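You operate a simulated robot arm through the tools that you are given. There is no shell and no other tool.

The job below is to be done with a simulated robot arm. You get a single attempt, and the scene is never put back.

## Task
Test the right rotor for ohms and put it in the stand that its reading calls for.
Fine: green if it reads 5 to 7 OHM, else orange; leave the teal arm open and the dial at OFF.

Only the result counts: the job must be done as asked and must still hold three seconds after the hand-in. Knocking over, shifting, dropping, spilling or breaking anything else fails it.

## Robot
A 6-joint arm with a fingered hand, fixed in place. Base frame: the origin is on the floor under the middle of its stand, x ahead of it, y to its left, z up; the work surface is at about z = 824. Lengths are in mm, angles in degrees, forces in N, time in s.
With the tool pointing down near the work surface it reaches from about 280 to 780 mm from the base axis. Its first joint turns from -115.0 to 115.0 degrees. Payload 4 kg.
The tool frame sits at the grasp point between the pads (the TCP): z along the fingers, y along the line on which they close. The tips reach 26 mm beyond it. The gripper opens to 164 mm; its body begins 73 mm behind the TCP. The gripper is a hand of 5 fingers: y runs from the thumb to the fingers, the wrist lies at [0, 0, -239] in the tool frame.
Orientation is told as [roll, pitch, yaw] about the base's x, y, z axes, in that order, counted from this pose: with the fingers straight down and closing along the base's y, the tool's x points along the base's -x, its y along +y and its z along -z.

## Interface
- The arm moves only by the tool nudge_tool. Its argument "series" is a list of rows, each a list of 6 numbers: the shift along the base's x, y, z in cm, then the turn, a rotation vector about the base's x, y, z in degrees. In form: [[x, y, z, ax, ay, az], ...]. A call has 1 to 20 rows; each row is the pose to reach, as a shift and turn from the pose commanded when the call began. Rows are played at 5 a second. More than 50 mm and 8.6 degrees between two rows, and nothing of the call is played. A pose out of reach is approached as far as the arm can. The call stops where the force on the tool passes 40 N (or 10 N more than at its start, if that is more) or the arm is blocked; 0.2 s more then pass. In this call time passes only in rows, and 0.2 s behind the last. It gives the time, the measured TCP pose, the force on the tool (base axes), the opening and the grip force at its end, in the units of the frame above (readings bear some noise), with the torque about the TCP (base axes, N m) and any sound that the robot's microphone picked up.
- Cameras (640 x 400 px; columns grow to the right, rows downward): "scene" is fixed at [399.6, 647.8, 1479.2]; the picture's right is [-0.85, 0.53, 0.00], its down [0.46, 0.73, -0.51] and it looks along [-0.27, -0.43, -0.86] (base axes); focal length 214 px, centre (320, 200). "wrist" rides on the gripper at [50, -70, -93] in the tool frame; the picture's right is [0.81, 0.59, 0.00], its down [-0.43, 0.60, -0.68] and it looks along [-0.40, 0.55, 0.74] (tool axes); focal length 270 px, centre (320, 200). There is no depth. A picture from a camera that has moved, and an enlarged one, comes with that camera's place and axes in the base frame and with its lens.
- snapshot(camera): a new picture of that camera. The clock stands still meanwhile.
- raise_lower(by): slides the trunk up (or, below 0, down) by that many mm; the arm rides with it, the base frame stays. It gives what a move gives, with no picture.
- curl_fingers(finger1, finger2, finger3, finger4, thumb_bend): sets how far each is bent, from 0 (flat) to 1 (curled in); at 0.3 the hand is open as for a grip, at 0.7 the pads meet at the TCP. One left out holds its place. A second passes; each finger stops where it meets its share of the squeeze, and holds until it gets a number again. It is the only way to open and close the hand. It gives what a move gives, with no picture; readings hold the bend of each and the force on the fingers (four entries, about 0 where the hand has none), thumb and palm.
- enlarge(camera, box): a new picture of the part [left, top, right, bottom] of that camera's present view, enlarged. The clock stands still meanwhile.
- hand_in(): hands the job in; it is judged then, once.

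Nothing tells you positions but the pictures and the camera data. Unless the task says otherwise, let go and move clear before handing in.

The tools are called after "Emit:" by a JSON object that holds its "api" and its "payload". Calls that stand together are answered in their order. nudge_tool: Moves the arm, as the interface text tells. Its arguments: {"type":"object","properties":{"series":{"type":"array","items":{"type":"array","items":{"type":"number"}}}},"required":["series"]} The other tools are called the same way: raise_lower (by) moves the trunk up or down; curl_fingers (finger1, finger2, finger3, finger4, thumb_bend) moves the fingers one by one; snapshot (camera) takes a picture; enlarge (camera, box) takes an enlarged picture of a part of a camera's view; hand_in () hands the job in.

At the start:

```text
t: 0.0
ee_pos: [360.2, 414.2, 1242.8]
tool_rot: [0.1, 0.0, 0.1]
contact_force: [0.2, 0.5, 0.1]
torque: [0.0, 0.02, -0.01]
gripper_width: 163.8
grasp_force: 0.0
shape: jaw
bend: [0.3, 0.3, 0.3, 0.3, 0.3]
finger forces: [0.1, 0.0, 0.0, 0.0, 0.0, 0.0]
trunk travel left (down, up): [-850.0, 140.0]
```

scene: 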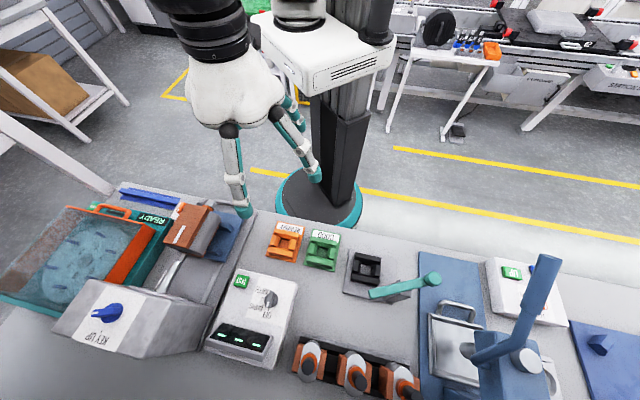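
wrist: 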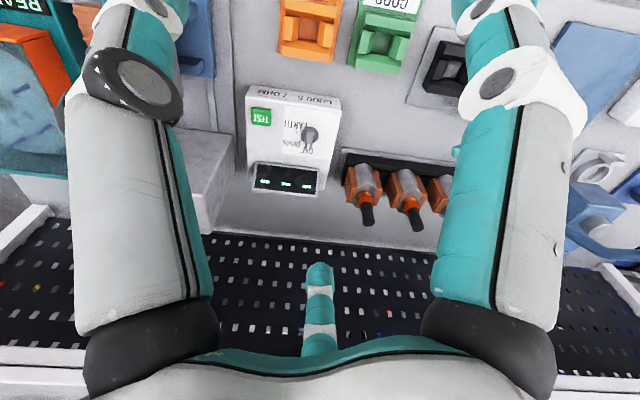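

I see a bench with a meter (dial, TEST button, display), orange and green stands, a black test seat with a teal arm, and a rack of three rotors. I'll look closer at these before moving.

Emit:
{"api": "enlarge", "payload": {"camera": "scene", "box": [190, 210, 450, 400]}}

Emit:
{"api": "enlarge", "payload": {"camera": "scene", "box": [200, 260, 320, 370]}}

Emit:
{"api": "enlarge", "payload": {"camera": "scene", "box": [280, 220, 450, 400]}}

Emit:
{"api": "enlarge", "payload": {"camera": "wrist", "box": [230, 0, 470, 240]}}

```text
2.11 times, centred on (320, 305) of scene
camera zoom: at [399.6, 647.8, 1479.2], right [-0.85, 0.53, 0.0], down [0.46, 0.73, -0.51], along [-0.27, -0.43, -0.86], focal length 452 px, centre (320, -21)
```

zoom: 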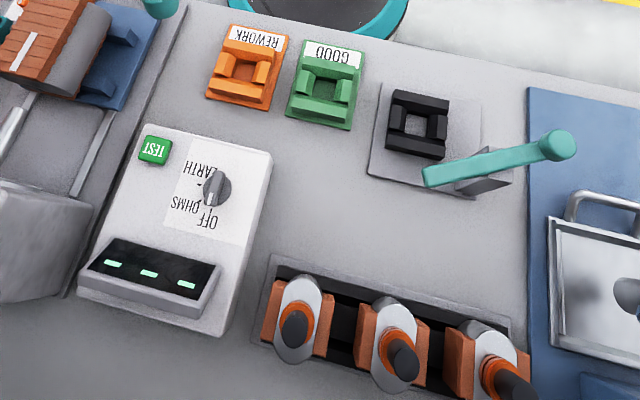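

```text
3.64 times, centred on (260, 315) of scene
camera zoom: at [399.6, 647.8, 1479.2], right [-0.85, 0.53, 0.0], down [0.46, 0.73, -0.51], along [-0.27, -0.43, -0.86], focal length 780 px, centre (538, -218)
```

zoom: 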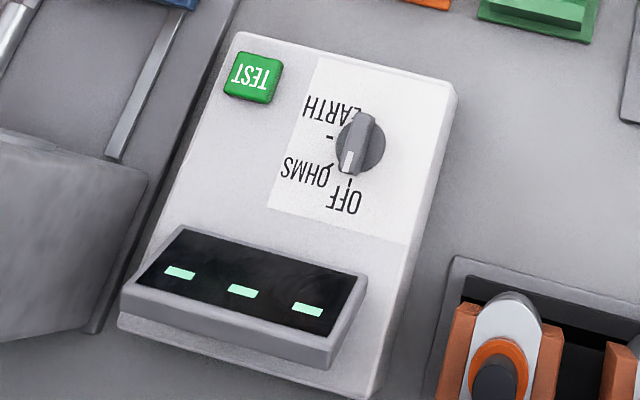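

```text
2.22 times, centred on (365, 310) of scene
camera zoom: at [399.6, 647.8, 1479.2], right [-0.85, 0.53, 0.0], down [0.46, 0.73, -0.51], along [-0.27, -0.43, -0.86], focal length 477 px, centre (220, -44)
```

zoom: 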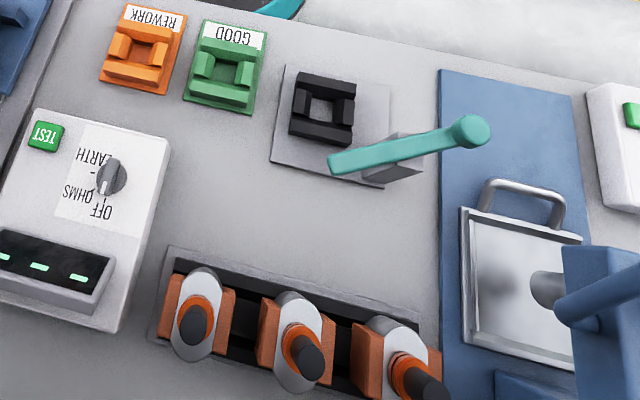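

```text
1.67 times, centred on (350, 120) of wrist
camera zoom: at [309.2, 343.5, 1336.0], right [-0.81, 0.59, 0.0], down [0.43, 0.6, 0.68], along [0.4, 0.55, -0.74], focal length 450 px, centre (270, 333)
```

zoom: 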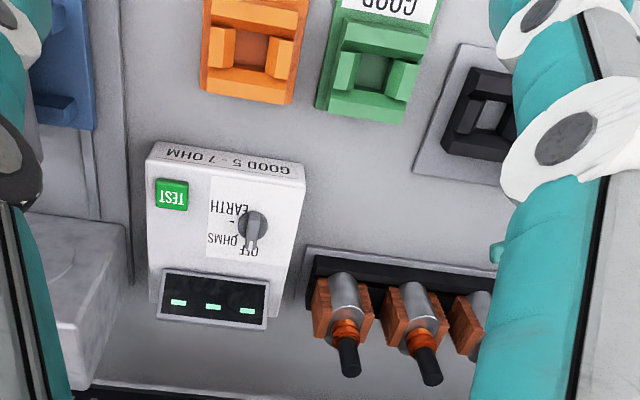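

The bench lies to the robot's front-left, with its labels readable from the robot's side. I'll zoom in on the rotors, the test seat and its arm, and the dial.

Emit:
{"api": "enlarge", "payload": {"camera": "scene", "box": [280, 325, 430, 400]}}

Emit:
{"api": "enlarge", "payload": {"camera": "scene", "box": [335, 240, 445, 310]}}

Emit:
{"api": "enlarge", "payload": {"camera": "wrist", "box": [320, 130, 460, 240]}}

Emit:
{"api": "enlarge", "payload": {"camera": "scene", "box": [160, 0, 420, 230]}}

Emit:
{"api": "enlarge", "payload": {"camera": "scene", "box": [255, 215, 355, 280]}}

```text
4.27 times, centred on (355, 362) of scene
camera zoom: at [399.6, 647.8, 1479.2], right [-0.85, 0.53, 0.0], down [0.46, 0.73, -0.51], along [-0.27, -0.43, -0.86], focal length 915 px, centre (171, -493)
```

zoom: 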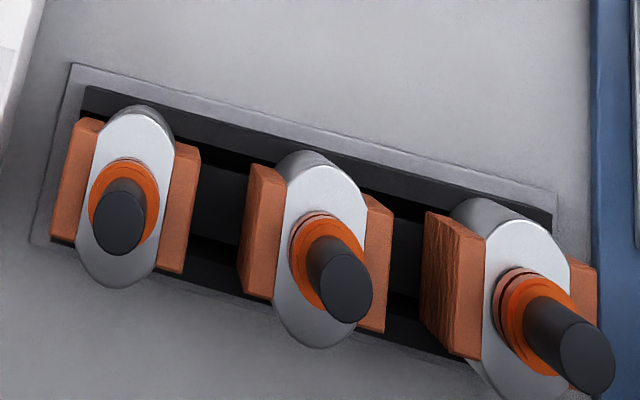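

```text
5.71 times, centred on (390, 275) of scene
camera zoom: at [399.6, 647.8, 1479.2], right [-0.85, 0.53, 0.0], down [0.46, 0.73, -0.51], along [-0.27, -0.43, -0.86], focal length 1226 px, centre (-80, -229)
```

zoom: 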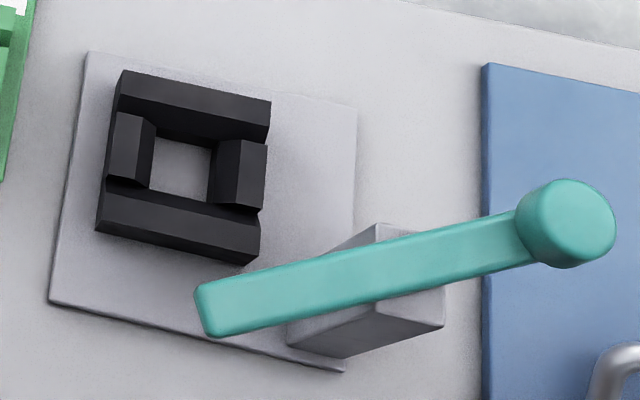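

```text
3.64 times, centred on (390, 185) of wrist
camera zoom: at [309.2, 343.5, 1336.0], right [-0.81, 0.59, 0.0], down [0.43, 0.6, 0.68], along [0.4, 0.55, -0.74], focal length 983 px, centre (66, 254)
```

zoom: 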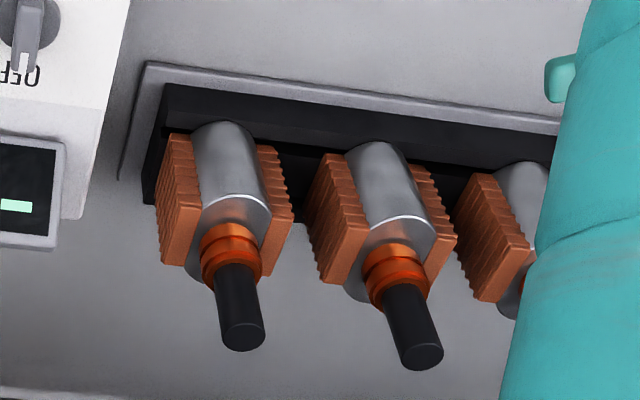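

```text
1.74 times, centred on (290, 115) of scene
camera zoom: at [399.6, 647.8, 1479.2], right [-0.85, 0.53, 0.0], down [0.46, 0.73, -0.51], along [-0.27, -0.43, -0.86], focal length 373 px, centre (372, 348)
```

zoom: 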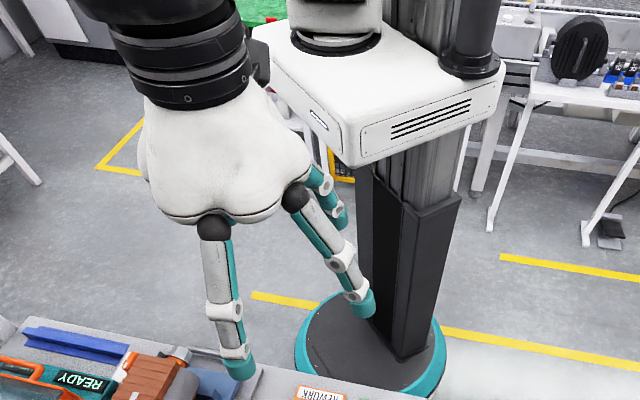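

```text
6.15 times, centred on (305, 248) of scene
camera zoom: at [399.6, 647.8, 1479.2], right [-0.85, 0.53, 0.0], down [0.46, 0.73, -0.51], along [-0.27, -0.43, -0.86], focal length 1320 px, centre (412, -92)
```

zoom: 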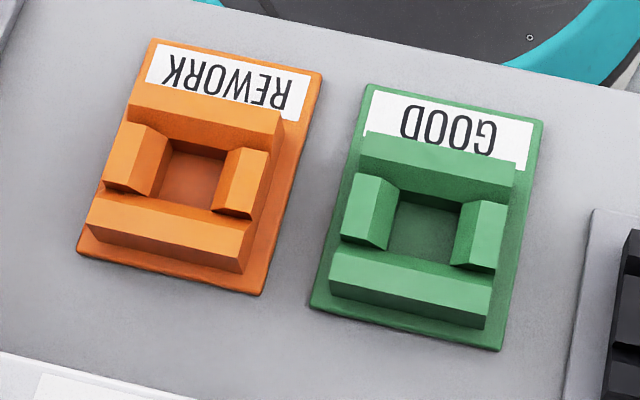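

The rotors stand upright in the rack, each with copper blocks either side and a black shaft on top. Next I'll curl the fingers in free air, one at a time, to learn how the hand is laid out.

Emit:
{"api": "curl_fingers", "payload": {"finger1": 0.65, "finger2": 0.3, "finger3": 0.3, "finger4": 0.3, "thumb_bend": 0.65}}

```text
t: 1.0
ee_pos: [359.1, 412.2, 1243.0]
tool_rot: [0.0, 0.0, 0.1]
contact_force: [-0.1, -0.7, 0.2]
torque: [0.0, 0.01, -0.01]
gripper_width: 6.0
grasp_force: 0.0
shape: fingers
bend: [0.65, 0.3, 0.3, 0.3, 0.65]
finger forces: [0.0, 0.0, 0.0, 0.0, 0.1, 0.0]
trunk travel left (down, up): [-850.0, 140.0]
```

Thumb and finger 1 are now bent, so I'll look at how the digits sit.

Emit:
{"api": "snapshot", "payload": {"camera": "wrist"}}

Emit:
{"api": "enlarge", "payload": {"camera": "scene", "box": [160, 0, 420, 230]}}

```text
taken
camera wrist: at [309.2, 343.5, 1336.0], right [-0.81, 0.59, 0.0], down [0.43, 0.6, 0.68], along [0.4, 0.55, -0.74], focal length 270 px, centre (320, 200)
```

wrist: 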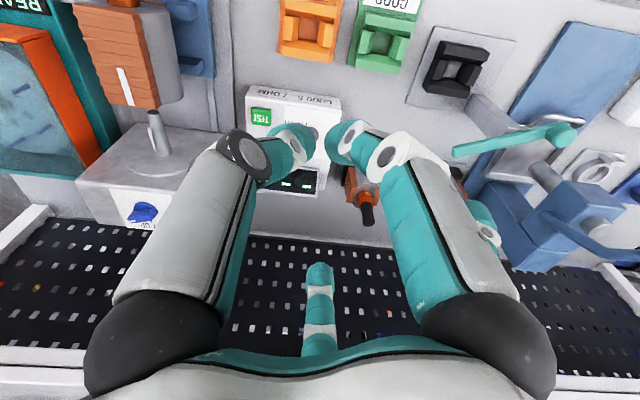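

```text
1.74 times, centred on (290, 115) of scene
camera zoom: at [399.6, 647.8, 1479.2], right [-0.85, 0.53, 0.0], down [0.46, 0.73, -0.51], along [-0.27, -0.43, -0.86], focal length 373 px, centre (372, 348)
```

zoom: 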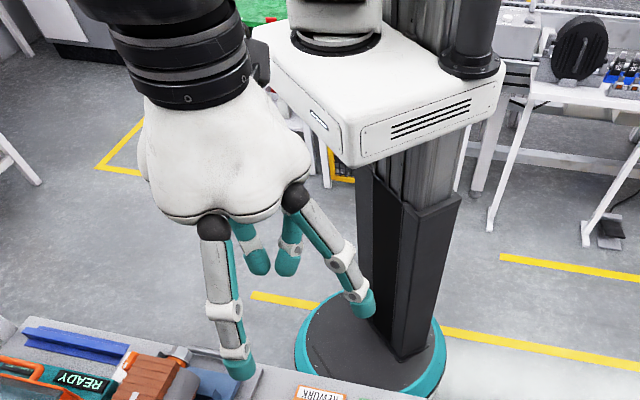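

Thumb and finger 1 bend towards each other from different sides, so the digits look arranged around the palm. I'll test the other fingers.

Emit:
{"api": "curl_fingers", "payload": {"finger1": 0.3, "finger2": 0.65, "thumb_bend": 0.3}}

Emit:
{"api": "snapshot", "payload": {"camera": "wrist"}}

Emit:
{"api": "enlarge", "payload": {"camera": "scene", "box": [160, 0, 420, 230]}}

Emit:
{"api": "curl_fingers", "payload": {"finger2": 0.3, "finger3": 0.65}}

Emit:
{"api": "snapshot", "payload": {"camera": "wrist"}}

Emit:
{"api": "enlarge", "payload": {"camera": "scene", "box": [160, 0, 420, 230]}}

Emit:
{"api": "curl_fingers", "payload": {"finger3": 0.3, "finger4": 0.65}}

Emit:
{"api": "snapshot", "payload": {"camera": "wrist"}}

Emit:
{"api": "enlarge", "payload": {"camera": "scene", "box": [160, 0, 420, 230]}}

```text
t: 2.0
ee_pos: [360.4, 412.5, 1242.7]
tool_rot: [0.0, 0.1, 0.0]
contact_force: [-0.4, -0.1, 0.1]
torque: [0.02, 0.0, -0.03]
gripper_width: 90.7
grasp_force: 0.1
shape: fingers
bend: [0.3, 0.65, 0.3, 0.3, 0.3]
finger forces: [0.1, 0.0, 0.0, 0.0, 0.0, 0.0]
trunk travel left (down, up): [-850.0, 140.0]
```

```text
taken
camera wrist: at [309.2, 343.5, 1336.0], right [-0.81, 0.59, 0.0], down [0.43, 0.6, 0.68], along [0.4, 0.55, -0.74], focal length 270 px, centre (320, 200)
```

wrist: 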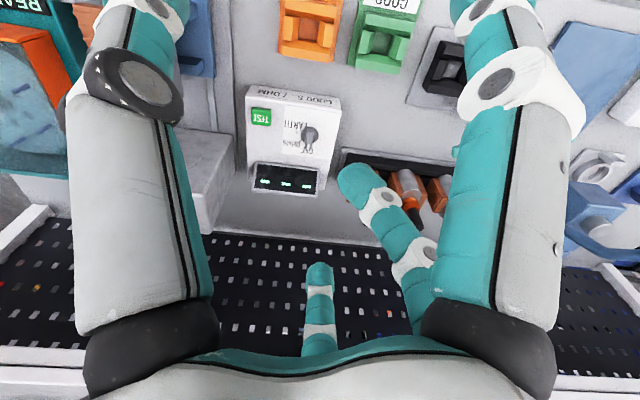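

```text
1.74 times, centred on (290, 115) of scene
camera zoom: at [399.6, 647.8, 1479.2], right [-0.85, 0.53, 0.0], down [0.46, 0.73, -0.51], along [-0.27, -0.43, -0.86], focal length 373 px, centre (372, 348)
```

zoom: 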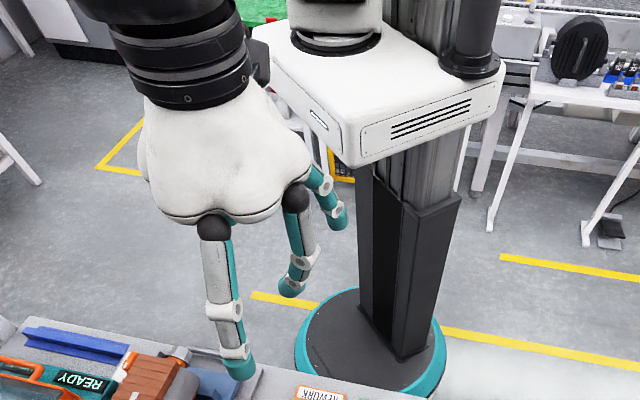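

```text
t: 3.0
ee_pos: [360.3, 412.5, 1243.9]
tool_rot: [0.0, -0.1, 0.1]
contact_force: [-0.5, -0.8, -0.4]
torque: [-0.04, 0.01, -0.01]
gripper_width: 90.6
grasp_force: 0.0
shape: fingers
bend: [0.3, 0.3, 0.65, 0.3, 0.3]
finger forces: [0.0, 0.1, 0.0, 0.0, 0.0, 0.0]
trunk travel left (down, up): [-850.0, 140.0]
```

```text
taken
camera wrist: at [309.2, 343.5, 1336.0], right [-0.81, 0.59, 0.0], down [0.43, 0.6, 0.68], along [0.4, 0.55, -0.74], focal length 270 px, centre (320, 200)
```

wrist: 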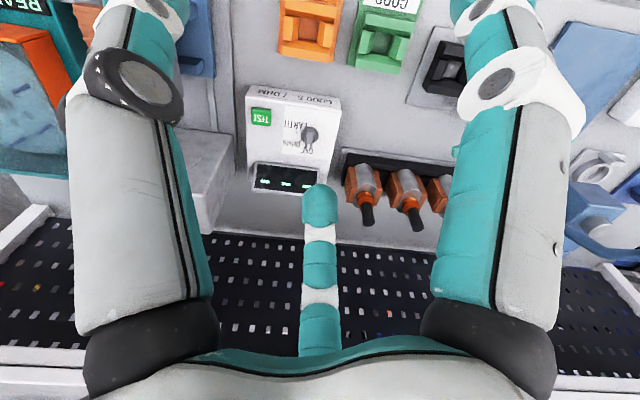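

```text
1.74 times, centred on (290, 115) of scene
camera zoom: at [399.6, 647.8, 1479.2], right [-0.85, 0.53, 0.0], down [0.46, 0.73, -0.51], along [-0.27, -0.43, -0.86], focal length 373 px, centre (372, 348)
```

zoom: 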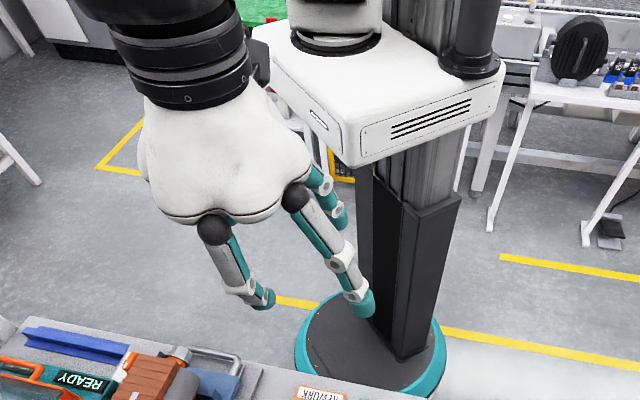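

```text
t: 4.0
ee_pos: [360.7, 411.3, 1243.7]
tool_rot: [0.1, -0.1, 0.0]
contact_force: [0.1, -0.3, 0.4]
torque: [0.0, -0.01, 0.01]
gripper_width: 90.6
grasp_force: 0.1
shape: fingers
bend: [0.3, 0.3, 0.3, 0.65, 0.3]
finger forces: [0.0, 0.0, 0.0, 0.1, 0.0, 0.0]
trunk travel left (down, up): [-850.0, 140.0]
```

```text
taken
camera wrist: at [309.2, 343.5, 1336.0], right [-0.81, 0.59, 0.0], down [0.43, 0.6, 0.68], along [0.4, 0.55, -0.74], focal length 270 px, centre (320, 200)
```

wrist: 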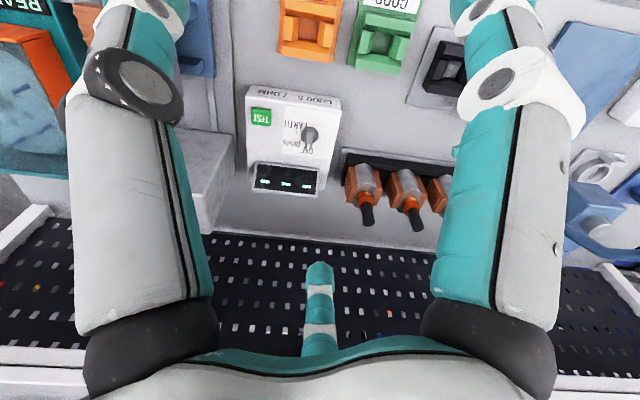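

```text
1.74 times, centred on (290, 115) of scene
camera zoom: at [399.6, 647.8, 1479.2], right [-0.85, 0.53, 0.0], down [0.46, 0.73, -0.51], along [-0.27, -0.43, -0.86], focal length 373 px, centre (372, 348)
```

zoom: 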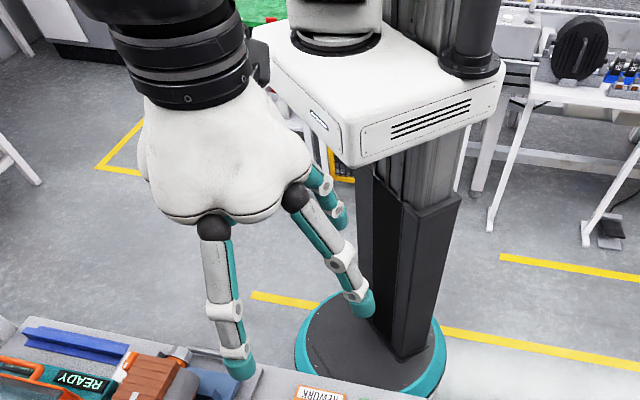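

The hand has thumb, f1, f2 and f3 spaced around the palm, and finger 4 isn't visible. I'll set all digits to 0.5 to read the opening, then move closer for a look.

Emit:
{"api": "curl_fingers", "payload": {"finger1": 0.5, "finger2": 0.5, "finger3": 0.5, "finger4": 0.5, "thumb_bend": 0.5}}

Emit:
{"api": "snapshot", "payload": {"camera": "wrist"}}

Emit:
{"api": "curl_fingers", "payload": {"finger1": 0.1, "finger2": 0.1, "finger3": 0.1, "finger4": 0.1, "thumb_bend": 0.1}}

Emit:
{"api": "snapshot", "payload": {"camera": "wrist"}}

```text
t: 5.0
ee_pos: [359.9, 413.2, 1243.3]
tool_rot: [0.0, 0.1, 0.0]
contact_force: [-0.2, 0.0, 0.1]
torque: [-0.02, -0.03, 0.01]
gripper_width: 42.8
grasp_force: 0.0
shape: fingers
bend: [0.5, 0.5, 0.5, 0.5, 0.5]
finger forces: [0.0, 0.0, 0.0, 0.0, 0.0, 0.0]
trunk travel left (down, up): [-850.0, 140.0]
```

```text
taken
camera wrist: at [309.2, 343.5, 1336.0], right [-0.81, 0.59, 0.0], down [0.43, 0.6, 0.68], along [0.4, 0.55, -0.74], focal length 270 px, centre (320, 200)
```

wrist: 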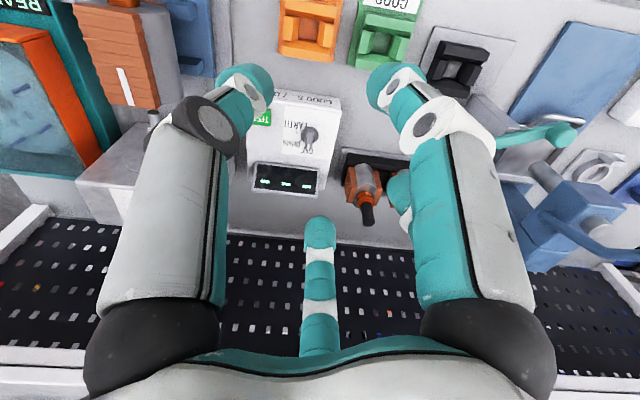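

```text
t: 6.0
ee_pos: [360.2, 412.2, 1243.0]
tool_rot: [0.0, 0.1, 0.0]
contact_force: [0.5, 0.1, -0.5]
torque: [-0.04, 0.01, 0.02]
gripper_width: 118.8
grasp_force: 0.1
shape: fingers
bend: [0.1, 0.1, 0.1, 0.1, 0.1]
finger forces: [0.0, 0.0, 0.0, 0.0, 0.1, 0.1]
trunk travel left (down, up): [-850.0, 140.0]
```

```text
taken
camera wrist: at [309.2, 343.5, 1336.0], right [-0.81, 0.59, 0.0], down [0.43, 0.6, 0.68], along [0.4, 0.55, -0.74], focal length 270 px, centre (320, 200)
```

wrist: 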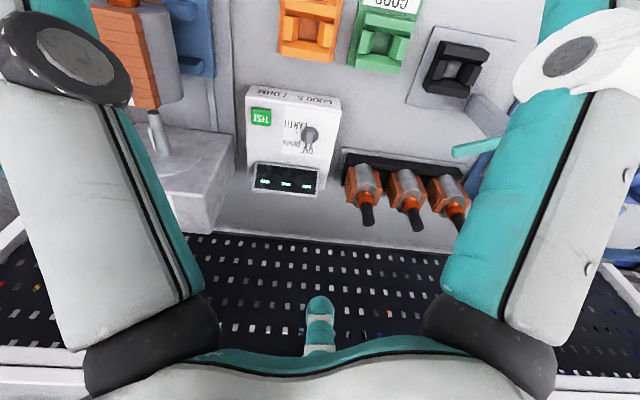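

With the digits flat the view is clearer. By triangulation rotor 1 (nearest the meter, the robot's right) is at about (453, 692) with its shaft top near z 1002, the test seat is at about (212, 598) and the teal arm is near z 975. I'll fly over the test seat for a closer look.

Emit:
{"api": "nudge_tool", "payload": {"series": [[-3.9, 0.5, -1.3, 0, 0, 0], [-7.8, 1.0, -2.6, 0, 0, 0], [-11.7, 1.5, -4, 0, 0, 0], [-15.6, 2, -5.3, 0, 0, 0], [-19.5, 2.5, -6.6, 0, 0, 0], [-23.4, 3, -8, 0, 0, 0], [-27, 3.6, -9.3, 0, 0, 0]]}}

Emit:
{"api": "snapshot", "payload": {"camera": "wrist"}}

Emit:
{"api": "snapshot", "payload": {"camera": "scene"}}

```text
t: 7.6
ee_pos: [89.5, 448.5, 1152.1]
tool_rot: [0.1, 0.0, 0.1]
contact_force: [-0.5, 0.5, 1.3]
torque: [0.01, 0.0, 0.0]
gripper_width: 118.7
grasp_force: 0.0
shape: fingers
bend: [0.1, 0.1, 0.1, 0.1, 0.1]
finger forces: [0.0, 0.0, 0.0, 0.0, 0.0, 0.0]
trunk travel left (down, up): [-850.0, 140.0]
```

```text
taken
camera wrist: at [38.6, 379.0, 1245.2], right [-0.81, 0.59, 0.0], down [0.43, 0.6, 0.68], along [0.4, 0.55, -0.74], focal length 270 px, centre (320, 200)
```

wrist: 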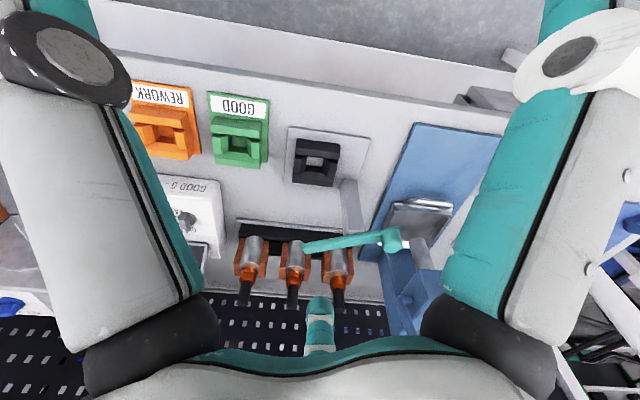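

```text
taken
```

scene: 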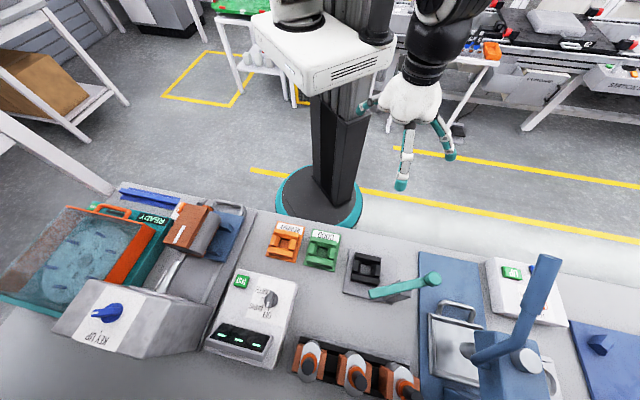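

Emit:
{"api": "enlarge", "payload": {"camera": "wrist", "box": [220, 110, 440, 310]}}

Emit:
{"api": "enlarge", "payload": {"camera": "wrist", "box": [270, 120, 430, 270]}}

```text
2.00 times, centred on (330, 210) of wrist
camera zoom: at [38.6, 379.0, 1245.2], right [-0.81, 0.59, 0.0], down [0.43, 0.6, 0.68], along [0.4, 0.55, -0.74], focal length 541 px, centre (300, 180)
```

zoom: 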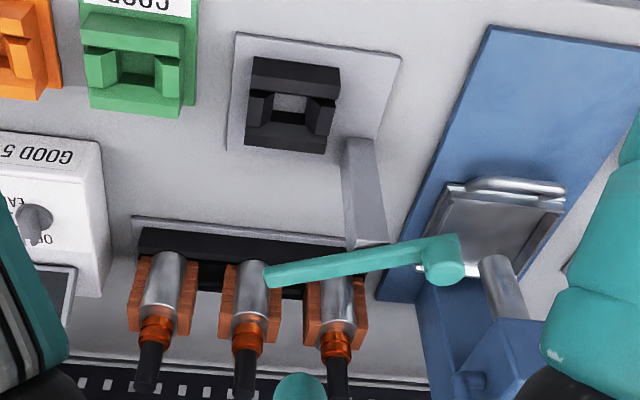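

```text
2.67 times, centred on (350, 195) of wrist
camera zoom: at [38.6, 379.0, 1245.2], right [-0.81, 0.59, 0.0], down [0.43, 0.6, 0.68], along [0.4, 0.55, -0.74], focal length 721 px, centre (240, 213)
```

zoom: 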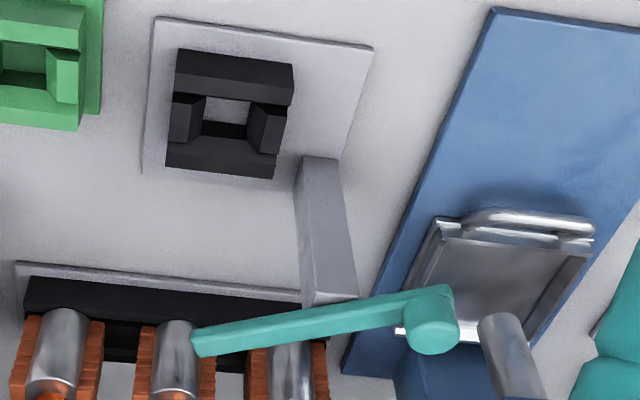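

The post stands upright near (190, 684) with the teal arm on top. The arm's tip is at about (273, 654) and its knob at (140, 702), and it closes by swinging the tip towards the seat at (212, 601). I'll check whether I can reach above rotor 1 with the tool straight down, staying high.

Emit:
{"api": "nudge_tool", "payload": {"series": [[3.6, 2.4, 0, 0, 0, 0], [7.2, 4.9, 0, 0, 0, 0], [10.8, 7.3, 0, 0, 0, 0], [14.4, 9.7, -0.5, 0, 0, 0], [18, 12.1, -1, 0, 0, 0], [21.6, 14.6, -1.5, 0, 0, 0], [25.2, 17, -2, 0, 0, 0], [28.8, 19.4, -2.5, 0, 0, 0], [32.4, 21.8, -3, 0, 0, 0], [36.3, 24.4, -3.2, 0, 0, 0]]}}

Emit:
{"api": "snapshot", "payload": {"camera": "scene"}}

Emit:
{"api": "snapshot", "payload": {"camera": "wrist"}}

```text
t: 9.8
ee_pos: [432.2, 656.6, 1112.6]
tool_rot: [-0.1, 0.0, 0.0]
contact_force: [-0.3, 0.2, 0.7]
torque: [-0.01, 0.0, -0.01]
gripper_width: 118.8
grasp_force: 0.1
shape: fingers
bend: [0.1, 0.1, 0.1, 0.1, 0.1]
finger forces: [0.0, 0.0, 0.1, 0.0, 0.0, 0.0]
out of reach, approached as far as the arm can: row 10
trunk travel left (down, up): [-850.0, 140.0]
```

```text
taken
```

scene: 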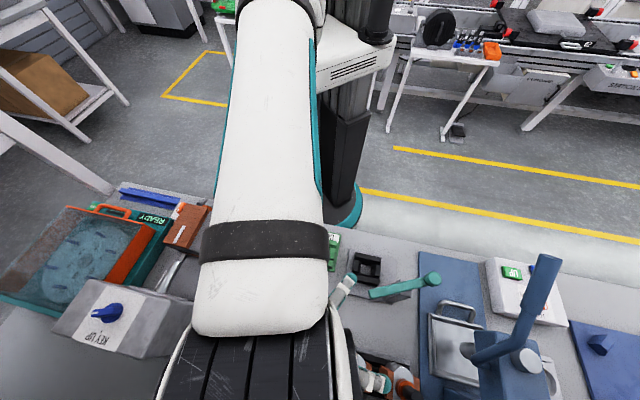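

```text
taken
camera wrist: at [380.9, 587.5, 1206.1], right [-0.81, 0.59, 0.0], down [0.43, 0.6, 0.68], along [0.4, 0.55, -0.74], focal length 270 px, centre (320, 200)
```

wrist: 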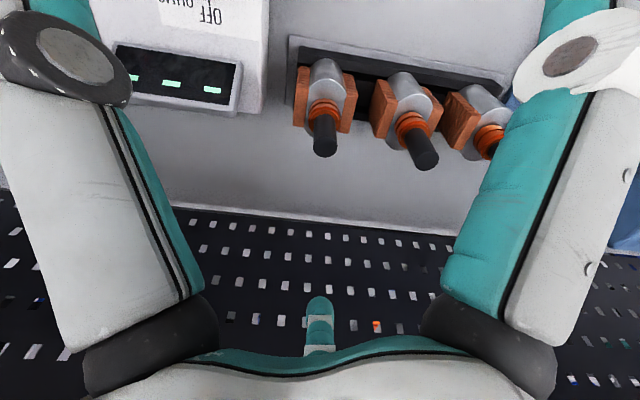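

The straight-down reach ends at about 786 mm, so rotor 1 (about 827 mm) needs a slight outward tilt. First I'll zoom in on the rotors from here.

Emit:
{"api": "enlarge", "payload": {"camera": "wrist", "box": [260, 20, 460, 180]}}

Emit:
{"api": "enlarge", "payload": {"camera": "wrist", "box": [100, 0, 360, 180]}}

```text
2.50 times, centred on (360, 100) of wrist
camera zoom: at [380.9, 587.5, 1206.1], right [-0.81, 0.59, 0.0], down [0.43, 0.6, 0.68], along [0.4, 0.55, -0.74], focal length 676 px, centre (220, 450)
```

zoom: 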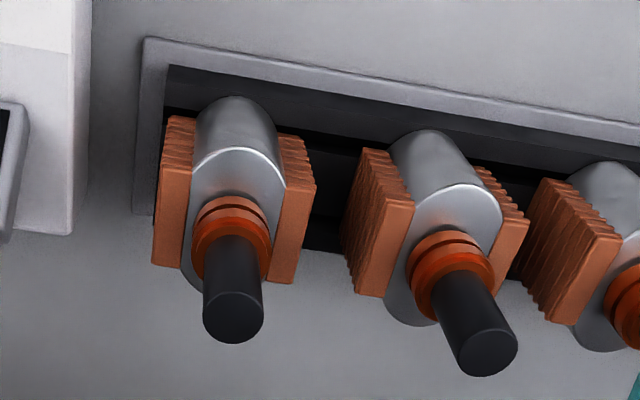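

```text
2.22 times, centred on (230, 90) of wrist
camera zoom: at [380.9, 587.5, 1206.1], right [-0.81, 0.59, 0.0], down [0.43, 0.6, 0.68], along [0.4, 0.55, -0.74], focal length 601 px, centre (520, 444)
```

zoom: 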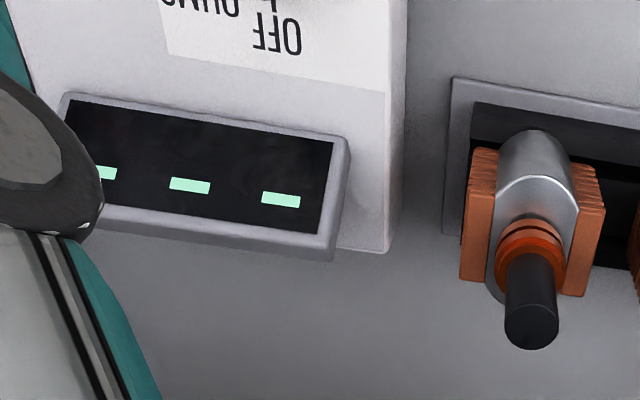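

Rotor 1's shaft top is at about (451, 691, 1001) and the shaft is about 21 mm across. I'll tilt the hand 10° outward and half-close the fingers before lining up above it.

Emit:
{"api": "nudge_tool", "payload": {"series": [[-0.5, -0.8, 0, 2.8, -1.8, 0], [-1.0, -1.6, 0, 5.6, -3.65, 0], [-1.5, -2.3, 0, 8.37, -5.48, 0]]}}

Emit:
{"api": "curl_fingers", "payload": {"finger1": 0.45, "finger2": 0.45, "finger3": 0.45, "finger4": 0.45, "thumb_bend": 0.45}}

Emit:
{"api": "snapshot", "payload": {"camera": "wrist"}}

```text
t: 10.6
ee_pos: [415.3, 633.9, 1114.2]
tool_rot: [8.5, -5.4, -0.3]
contact_force: [-1.2, -0.6, -0.4]
torque: [0.02, -0.04, -0.02]
gripper_width: 118.8
grasp_force: 0.0
shape: fingers
bend: [0.1, 0.1, 0.1, 0.1, 0.1]
finger forces: [0.0, 0.0, 0.1, 0.0, 0.0, 0.0]
trunk travel left (down, up): [-850.0, 140.0]
```

```text
t: 11.6
ee_pos: [417.7, 633.1, 1112.7]
tool_rot: [8.4, -5.4, -0.4]
contact_force: [-0.4, -0.6, -0.6]
torque: [0.02, 0.04, 0.01]
gripper_width: 55.1
grasp_force: 0.1
shape: fingers
bend: [0.45, 0.45, 0.45, 0.45, 0.45]
finger forces: [0.0, 0.0, 0.1, 0.1, 0.0, 0.1]
trunk travel left (down, up): [-850.0, 140.0]
```

```text
taken
camera wrist: at [358.3, 552.4, 1189.5], right [-0.81, 0.59, 0.01], down [0.36, 0.49, 0.79], along [0.46, 0.65, -0.61], focal length 270 px, centre (320, 200)
```

wrist: 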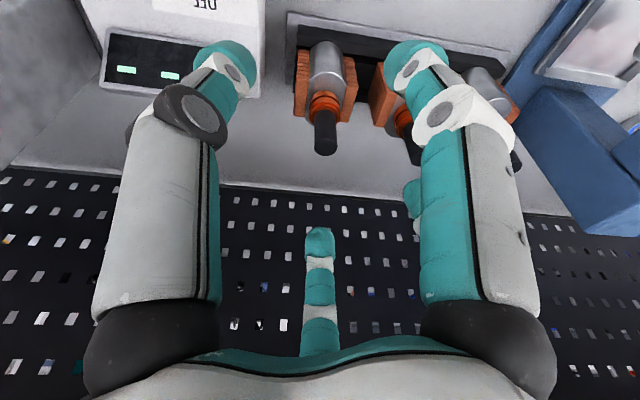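

The optical axis runs through the TCP, so the image centre marks the grasp point. I'll move over the shaft of rotor 1 at z 1045 and check the alignment.

Emit:
{"api": "nudge_tool", "payload": {"series": [[1.1, 1.9, -2.2, 0, 0, 0], [2.2, 3.8, -4.4, 0, 0, 0], [3.4, 5.7, -6.7, 0, 0, 0]]}}

Emit:
{"api": "snapshot", "payload": {"camera": "wrist"}}

Emit:
{"api": "snapshot", "payload": {"camera": "scene"}}

```text
t: 12.4
ee_pos: [452.9, 692.2, 1043.7]
tool_rot: [8.2, -5.4, -0.4]
contact_force: [1.0, 1.3, -0.1]
torque: [-0.01, 0.01, 0.01]
gripper_width: 55.2
grasp_force: 0.1
shape: fingers
bend: [0.45, 0.45, 0.45, 0.45, 0.45]
finger forces: [0.1, 0.0, 0.0, 0.1, 0.0, 0.0]
trunk travel left (down, up): [-850.0, 140.0]
```

```text
taken
camera wrist: at [394.2, 611.2, 1120.7], right [-0.81, 0.59, 0.01], down [0.36, 0.49, 0.79], along [0.46, 0.65, -0.61], focal length 270 px, centre (320, 200)
```

wrist: 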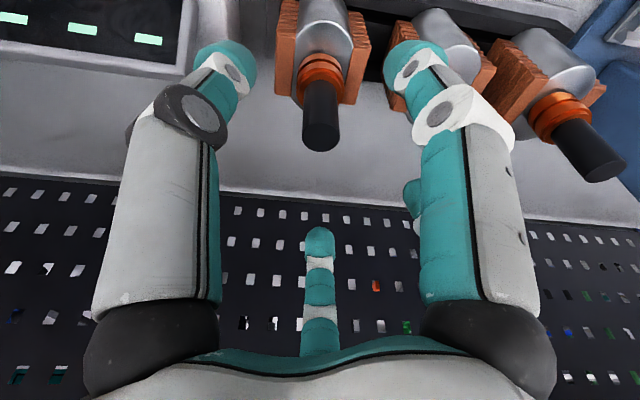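

```text
taken
```

scene: 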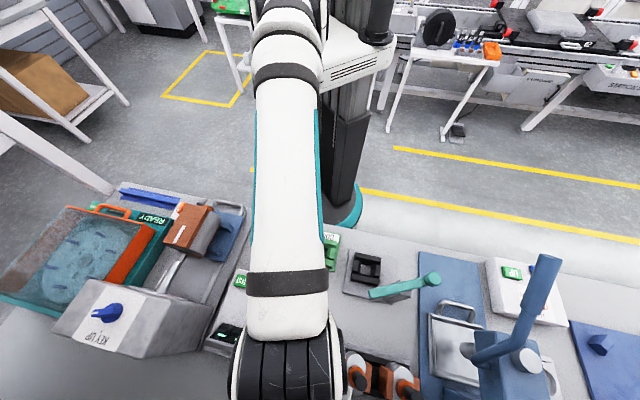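

The shaft top sits right under the TCP, within about 2 mm. I'll lower the hand 55 mm so the fingers surround the shaft.

Emit:
{"api": "nudge_tool", "payload": {"series": [[-0.05, -0.05, -1.4, 0, 0, 0], [-0.1, -0.1, -2.8, 0, 0, 0], [-0.1, -0.1, -4.2, 0, 0, 0], [-0.1, -0.1, -5.5, 0, 0, 0]]}}

Emit:
{"api": "snapshot", "payload": {"camera": "wrist"}}

```text
t: 13.4
ee_pos: [451.7, 689.0, 990.7]
tool_rot: [8.5, -5.5, -0.4]
contact_force: [0.0, 0.2, -0.1]
torque: [-0.01, 0.0, -0.03]
gripper_width: 55.2
grasp_force: 0.1
shape: fingers
bend: [0.45, 0.45, 0.45, 0.45, 0.45]
finger forces: [0.0, 0.0, 0.0, 0.0, 0.0, 0.0]
trunk travel left (down, up): [-850.0, 140.0]
```

```text
taken
camera wrist: at [392.2, 608.3, 1067.3], right [-0.81, 0.59, 0.01], down [0.36, 0.49, 0.79], along [0.46, 0.65, -0.61], focal length 270 px, centre (320, 200)
```

wrist: 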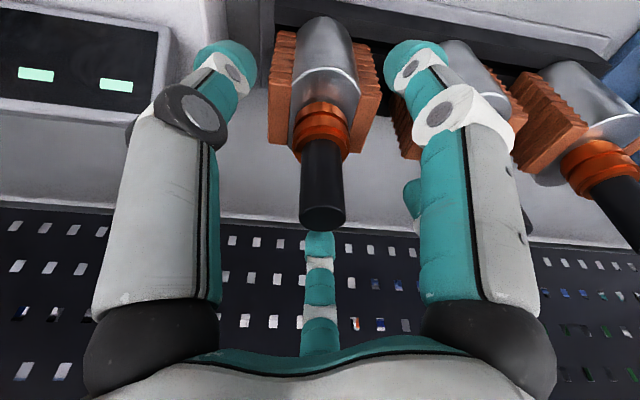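

The fingers surround the shaft without touching it. I'll close the hand on the shaft.

Emit:
{"api": "curl_fingers", "payload": {"finger1": 0.72, "finger2": 0.72, "finger3": 0.72, "finger4": 0.72, "thumb_bend": 0.72}}

Emit:
{"api": "snapshot", "payload": {"camera": "wrist"}}

```text
t: 14.4
ee_pos: [451.2, 689.9, 990.7]
tool_rot: [8.3, -5.4, -0.4]
contact_force: [-1.5, -2.2, 0.5]
torque: [-0.08, 0.06, 0.02]
gripper_width: 4.4
grasp_force: 17.5
shape: fingers
bend: [0.65, 0.65, 0.66, 0.66, 0.66]
finger forces: [7.1, 6.9, 6.4, 6.1, 9.0, 0.0]
trunk travel left (down, up): [-850.0, 140.0]
```

```text
taken
camera wrist: at [392.1, 608.0, 1067.1], right [-0.81, 0.59, 0.01], down [0.36, 0.49, 0.79], along [0.46, 0.65, -0.61], focal length 270 px, centre (320, 200)
```

wrist: 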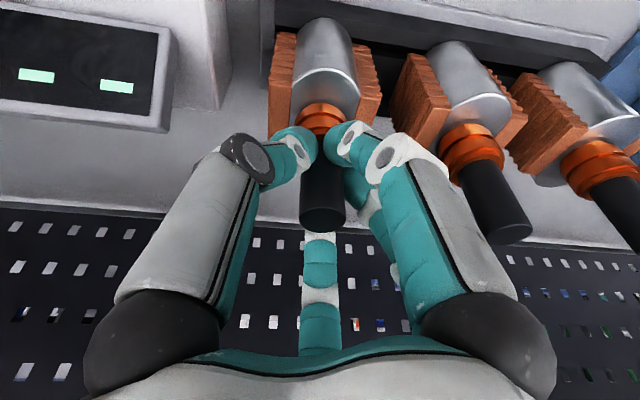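

All the fingers hold at about 6–9 N each. I'll lift 15 mm and check that the rotor comes along.

Emit:
{"api": "nudge_tool", "payload": {"series": [[0, 0, 0.5, 0, 0, 0], [0, 0, 1.0, 0, 0, 0], [0, 0, 1.5, 0, 0, 0]]}}

Emit:
{"api": "snapshot", "payload": {"camera": "wrist"}}

```text
t: 15.2
ee_pos: [453.2, 690.7, 1004.1]
tool_rot: [8.4, -5.4, -0.5]
contact_force: [-0.5, 0.1, -14.3]
torque: [-0.09, 0.03, -0.02]
gripper_width: 4.8
grasp_force: 15.4
shape: fingers
bend: [0.65, 0.65, 0.66, 0.66, 0.67]
finger forces: [5.8, 6.3, 5.8, 5.3, 7.6, 0.0]
trunk travel left (down, up): [-850.0, 140.0]
```

```text
taken
camera wrist: at [393.1, 608.8, 1081.2], right [-0.81, 0.59, 0.01], down [0.36, 0.49, 0.79], along [0.46, 0.64, -0.61], focal length 270 px, centre (320, 200)
```

wrist: 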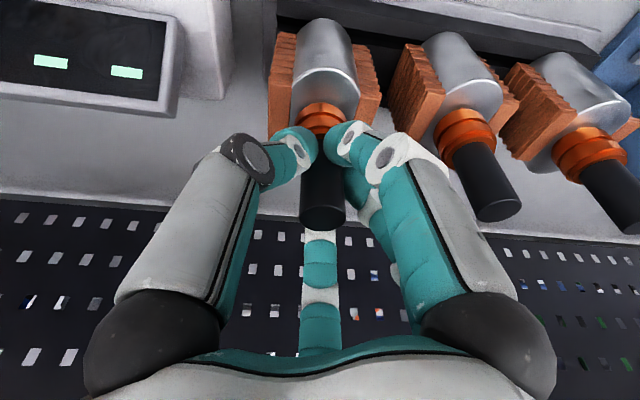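

The rotor comes along and weighs about 14 N. The grip is a bit light for that, so I'll try a firmer squeeze.

Emit:
{"api": "curl_fingers", "payload": {"finger1": 0.82, "finger2": 0.82, "finger3": 0.82, "finger4": 0.82, "thumb_bend": 0.82}}

Emit:
{"api": "snapshot", "payload": {"camera": "wrist"}}

```text
t: 16.2
ee_pos: [452.5, 690.8, 1004.1]
tool_rot: [8.3, -5.4, -0.4]
contact_force: [-0.7, 0.3, -14.4]
torque: [-0.03, 0.06, 0.01]
gripper_width: 2.5
grasp_force: 23.0
shape: fingers
bend: [0.66, 0.65, 0.65, 0.67, 0.67]
finger forces: [6.7, 9.7, 9.5, 6.6, 14.2, 0.0]
trunk travel left (down, up): [-850.0, 140.0]
```

```text
taken
camera wrist: at [393.1, 609.0, 1081.7], right [-0.81, 0.59, 0.01], down [0.36, 0.49, 0.79], along [0.46, 0.65, -0.61], focal length 270 px, centre (320, 200)
```

wrist: 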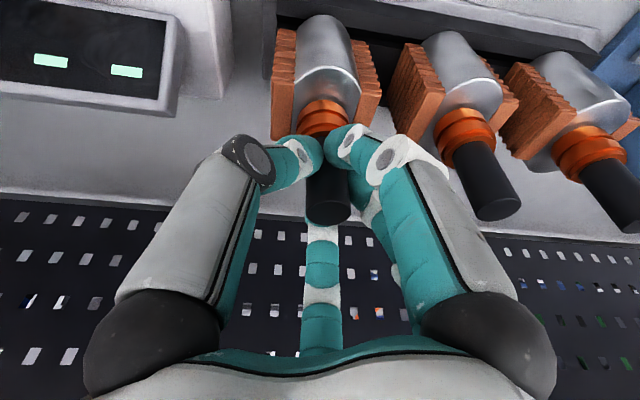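

The grip is up to 23 N and holding. I'll lift straight up to clear the rack and check the rotor's lower end.

Emit:
{"api": "nudge_tool", "payload": {"series": [[0, 0, 1.2, 0, 0, 0], [0, 0, 2.4, 0, 0, 0], [0, 0, 3.6, 0, 0, 0], [0, 0, 4.8, 0, 0, 0], [0, 0, 6.0, 0, 0, 0]]}}

Emit:
{"api": "snapshot", "payload": {"camera": "wrist"}}

Emit:
{"api": "snapshot", "payload": {"camera": "scene"}}

```text
t: 17.4
ee_pos: [451.1, 690.6, 1065.0]
tool_rot: [8.3, -5.4, -0.4]
contact_force: [-0.2, 0.6, -13.4]
torque: [0.0, 0.04, 0.0]
gripper_width: 2.4
grasp_force: 23.6
shape: fingers
bend: [0.66, 0.65, 0.65, 0.67, 0.67]
finger forces: [6.4, 9.4, 9.4, 6.7, 14.3, 0.0]
trunk travel left (down, up): [-850.0, 140.0]
```

```text
taken
camera wrist: at [392.1, 608.9, 1142.2], right [-0.81, 0.59, 0.01], down [0.36, 0.49, 0.79], along [0.46, 0.65, -0.61], focal length 270 px, centre (320, 200)
```

wrist: 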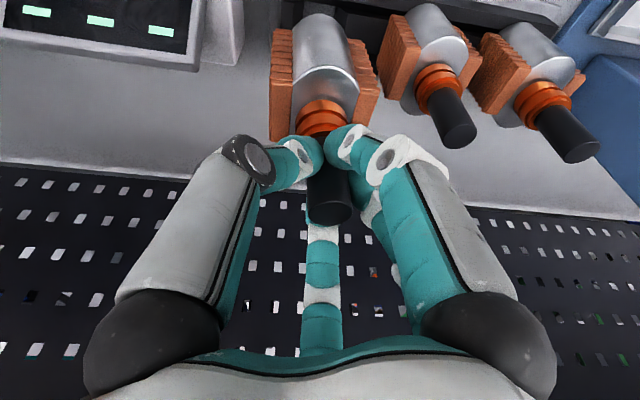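

```text
taken
```

scene: 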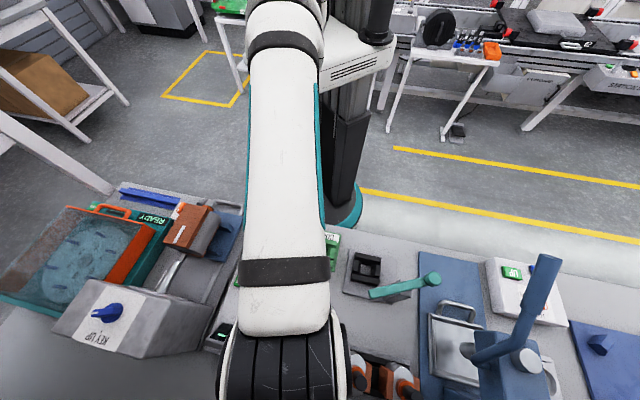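

The rotor is clear of the rack. I'll carry it inward, clear of the teal arm, to a waypoint near (330, 540) at z about 1100.

Emit:
{"api": "nudge_tool", "payload": {"series": [[-0.4, -0.5, 2.0, 0, 0, 0], [-1.5, -1.9, 3.5, 0, 0, 0], [-4.0, -5.0, 3.8, 0, 0, 0], [-6.5, -8.1, 3.8, 0, 0, 0], [-9.0, -11.2, 3.8, 0, 0, 0], [-12.1, -15.1, 3.8, 0, 0, 0]]}}

Emit:
{"api": "snapshot", "payload": {"camera": "wrist"}}

Emit:
{"api": "snapshot", "payload": {"camera": "scene"}}

```text
t: 18.8
ee_pos: [328.7, 535.3, 1105.4]
tool_rot: [8.4, -5.5, -0.4]
contact_force: [-0.9, -3.5, -13.2]
torque: [-0.12, 0.1, 0.03]
gripper_width: 1.9
grasp_force: 24.6
shape: fingers
bend: [0.66, 0.64, 0.65, 0.67, 0.67]
finger forces: [8.6, 9.7, 8.9, 6.4, 15.2, 0.0]
trunk travel left (down, up): [-850.0, 140.0]
```

```text
taken
camera wrist: at [268.9, 454.2, 1182.1], right [-0.81, 0.59, 0.01], down [0.36, 0.49, 0.79], along [0.46, 0.65, -0.61], focal length 270 px, centre (320, 200)
```

wrist: 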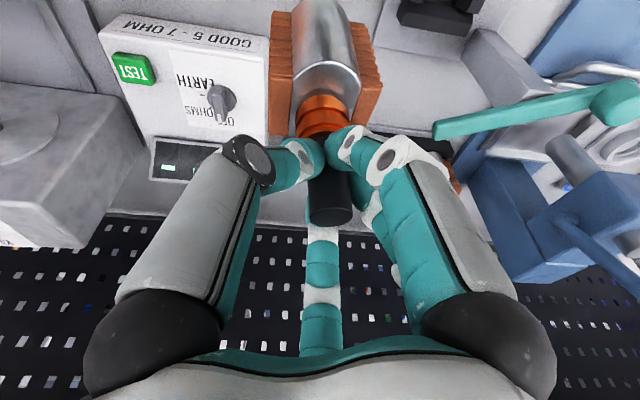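

```text
taken
```

scene: 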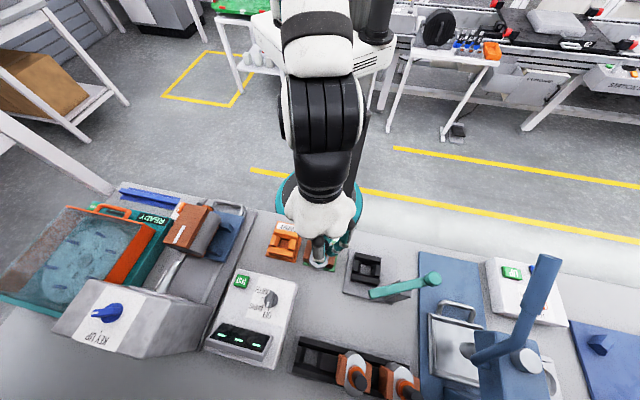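

Emit:
{"api": "enlarge", "payload": {"camera": "scene", "box": [270, 180, 400, 300]}}

Emit:
{"api": "enlarge", "payload": {"camera": "wrist", "box": [230, 0, 430, 230]}}

Emit:
{"api": "enlarge", "payload": {"camera": "scene", "box": [280, 325, 430, 400]}}

```text
3.33 times, centred on (335, 240) of scene
camera zoom: at [399.6, 647.8, 1479.2], right [-0.85, 0.53, 0.0], down [0.46, 0.73, -0.51], along [-0.27, -0.43, -0.86], focal length 715 px, centre (270, 67)
```

zoom: 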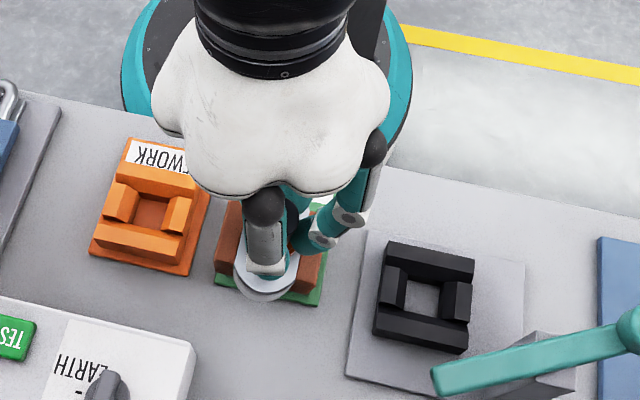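

```text
1.74 times, centred on (330, 115) of wrist
camera zoom: at [268.9, 454.2, 1182.1], right [-0.81, 0.59, 0.01], down [0.36, 0.49, 0.79], along [0.46, 0.65, -0.61], focal length 470 px, centre (303, 348)
```

zoom: 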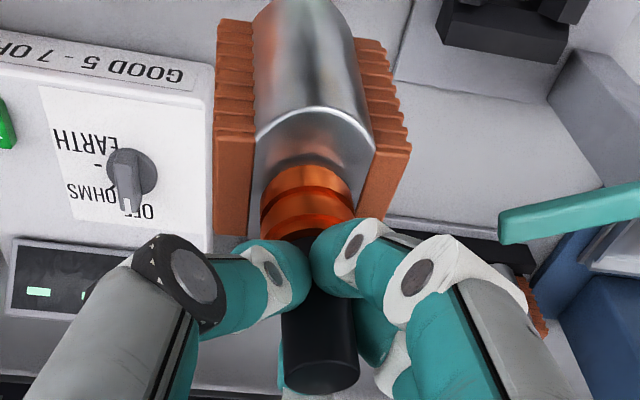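

```text
4.27 times, centred on (355, 362) of scene
camera zoom: at [399.6, 647.8, 1479.2], right [-0.85, 0.53, 0.0], down [0.46, 0.73, -0.51], along [-0.27, -0.43, -0.86], focal length 915 px, centre (171, -493)
```

zoom: 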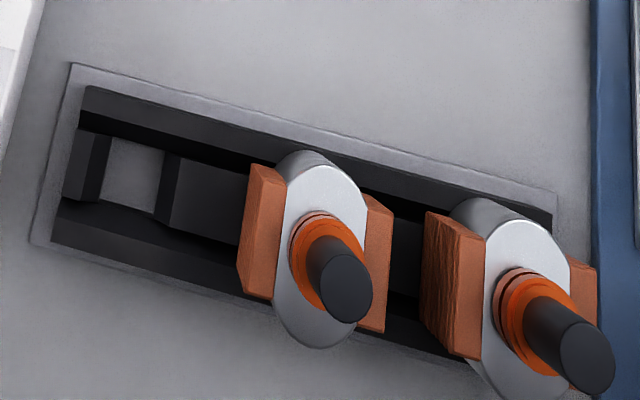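

The rotor hangs practically vertical and the other two rotors haven't moved. I'll shift so the wrist camera gets a clear, closer view of the test seat for a precise fix.

Emit:
{"api": "nudge_tool", "payload": {"series": [[-2, -2.5, 0, 0, 0, 0], [-4, -5, 0, 0, 0, 0], [-6, -7.5, 0, 0, 0, 0]]}}

Emit:
{"api": "snapshot", "payload": {"camera": "wrist"}}

Emit:
{"api": "enlarge", "payload": {"camera": "wrist", "box": [360, 20, 480, 120]}}

```text
t: 19.6
ee_pos: [269.9, 461.3, 1104.7]
tool_rot: [8.3, -5.4, -0.5]
contact_force: [-2.6, -2.3, -13.3]
torque: [-0.21, 0.22, 0.02]
gripper_width: 0.0
grasp_force: 24.7
shape: fingers
bend: [0.66, 0.64, 0.65, 0.68, 0.72]
finger forces: [11.2, 9.7, 8.3, 6.0, 15.0, 0.1]
trunk travel left (down, up): [-850.0, 140.0]
```

```text
taken
camera wrist: at [210.5, 380.3, 1180.9], right [-0.81, 0.59, 0.01], down [0.36, 0.49, 0.79], along [0.46, 0.64, -0.61], focal length 270 px, centre (320, 200)
```

wrist: 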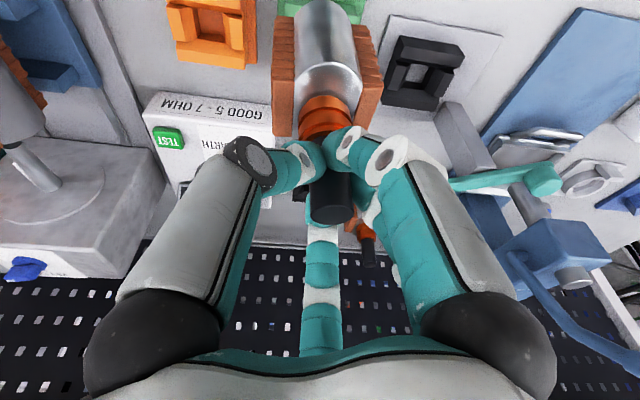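

```text
4.00 times, centred on (420, 70) of wrist
camera zoom: at [210.5, 380.3, 1180.9], right [-0.81, 0.59, 0.01], down [0.36, 0.49, 0.79], along [0.46, 0.64, -0.61], focal length 1081 px, centre (-80, 720)
```

zoom: 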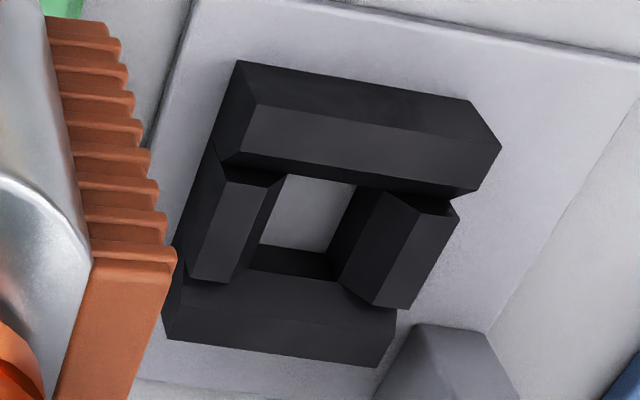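

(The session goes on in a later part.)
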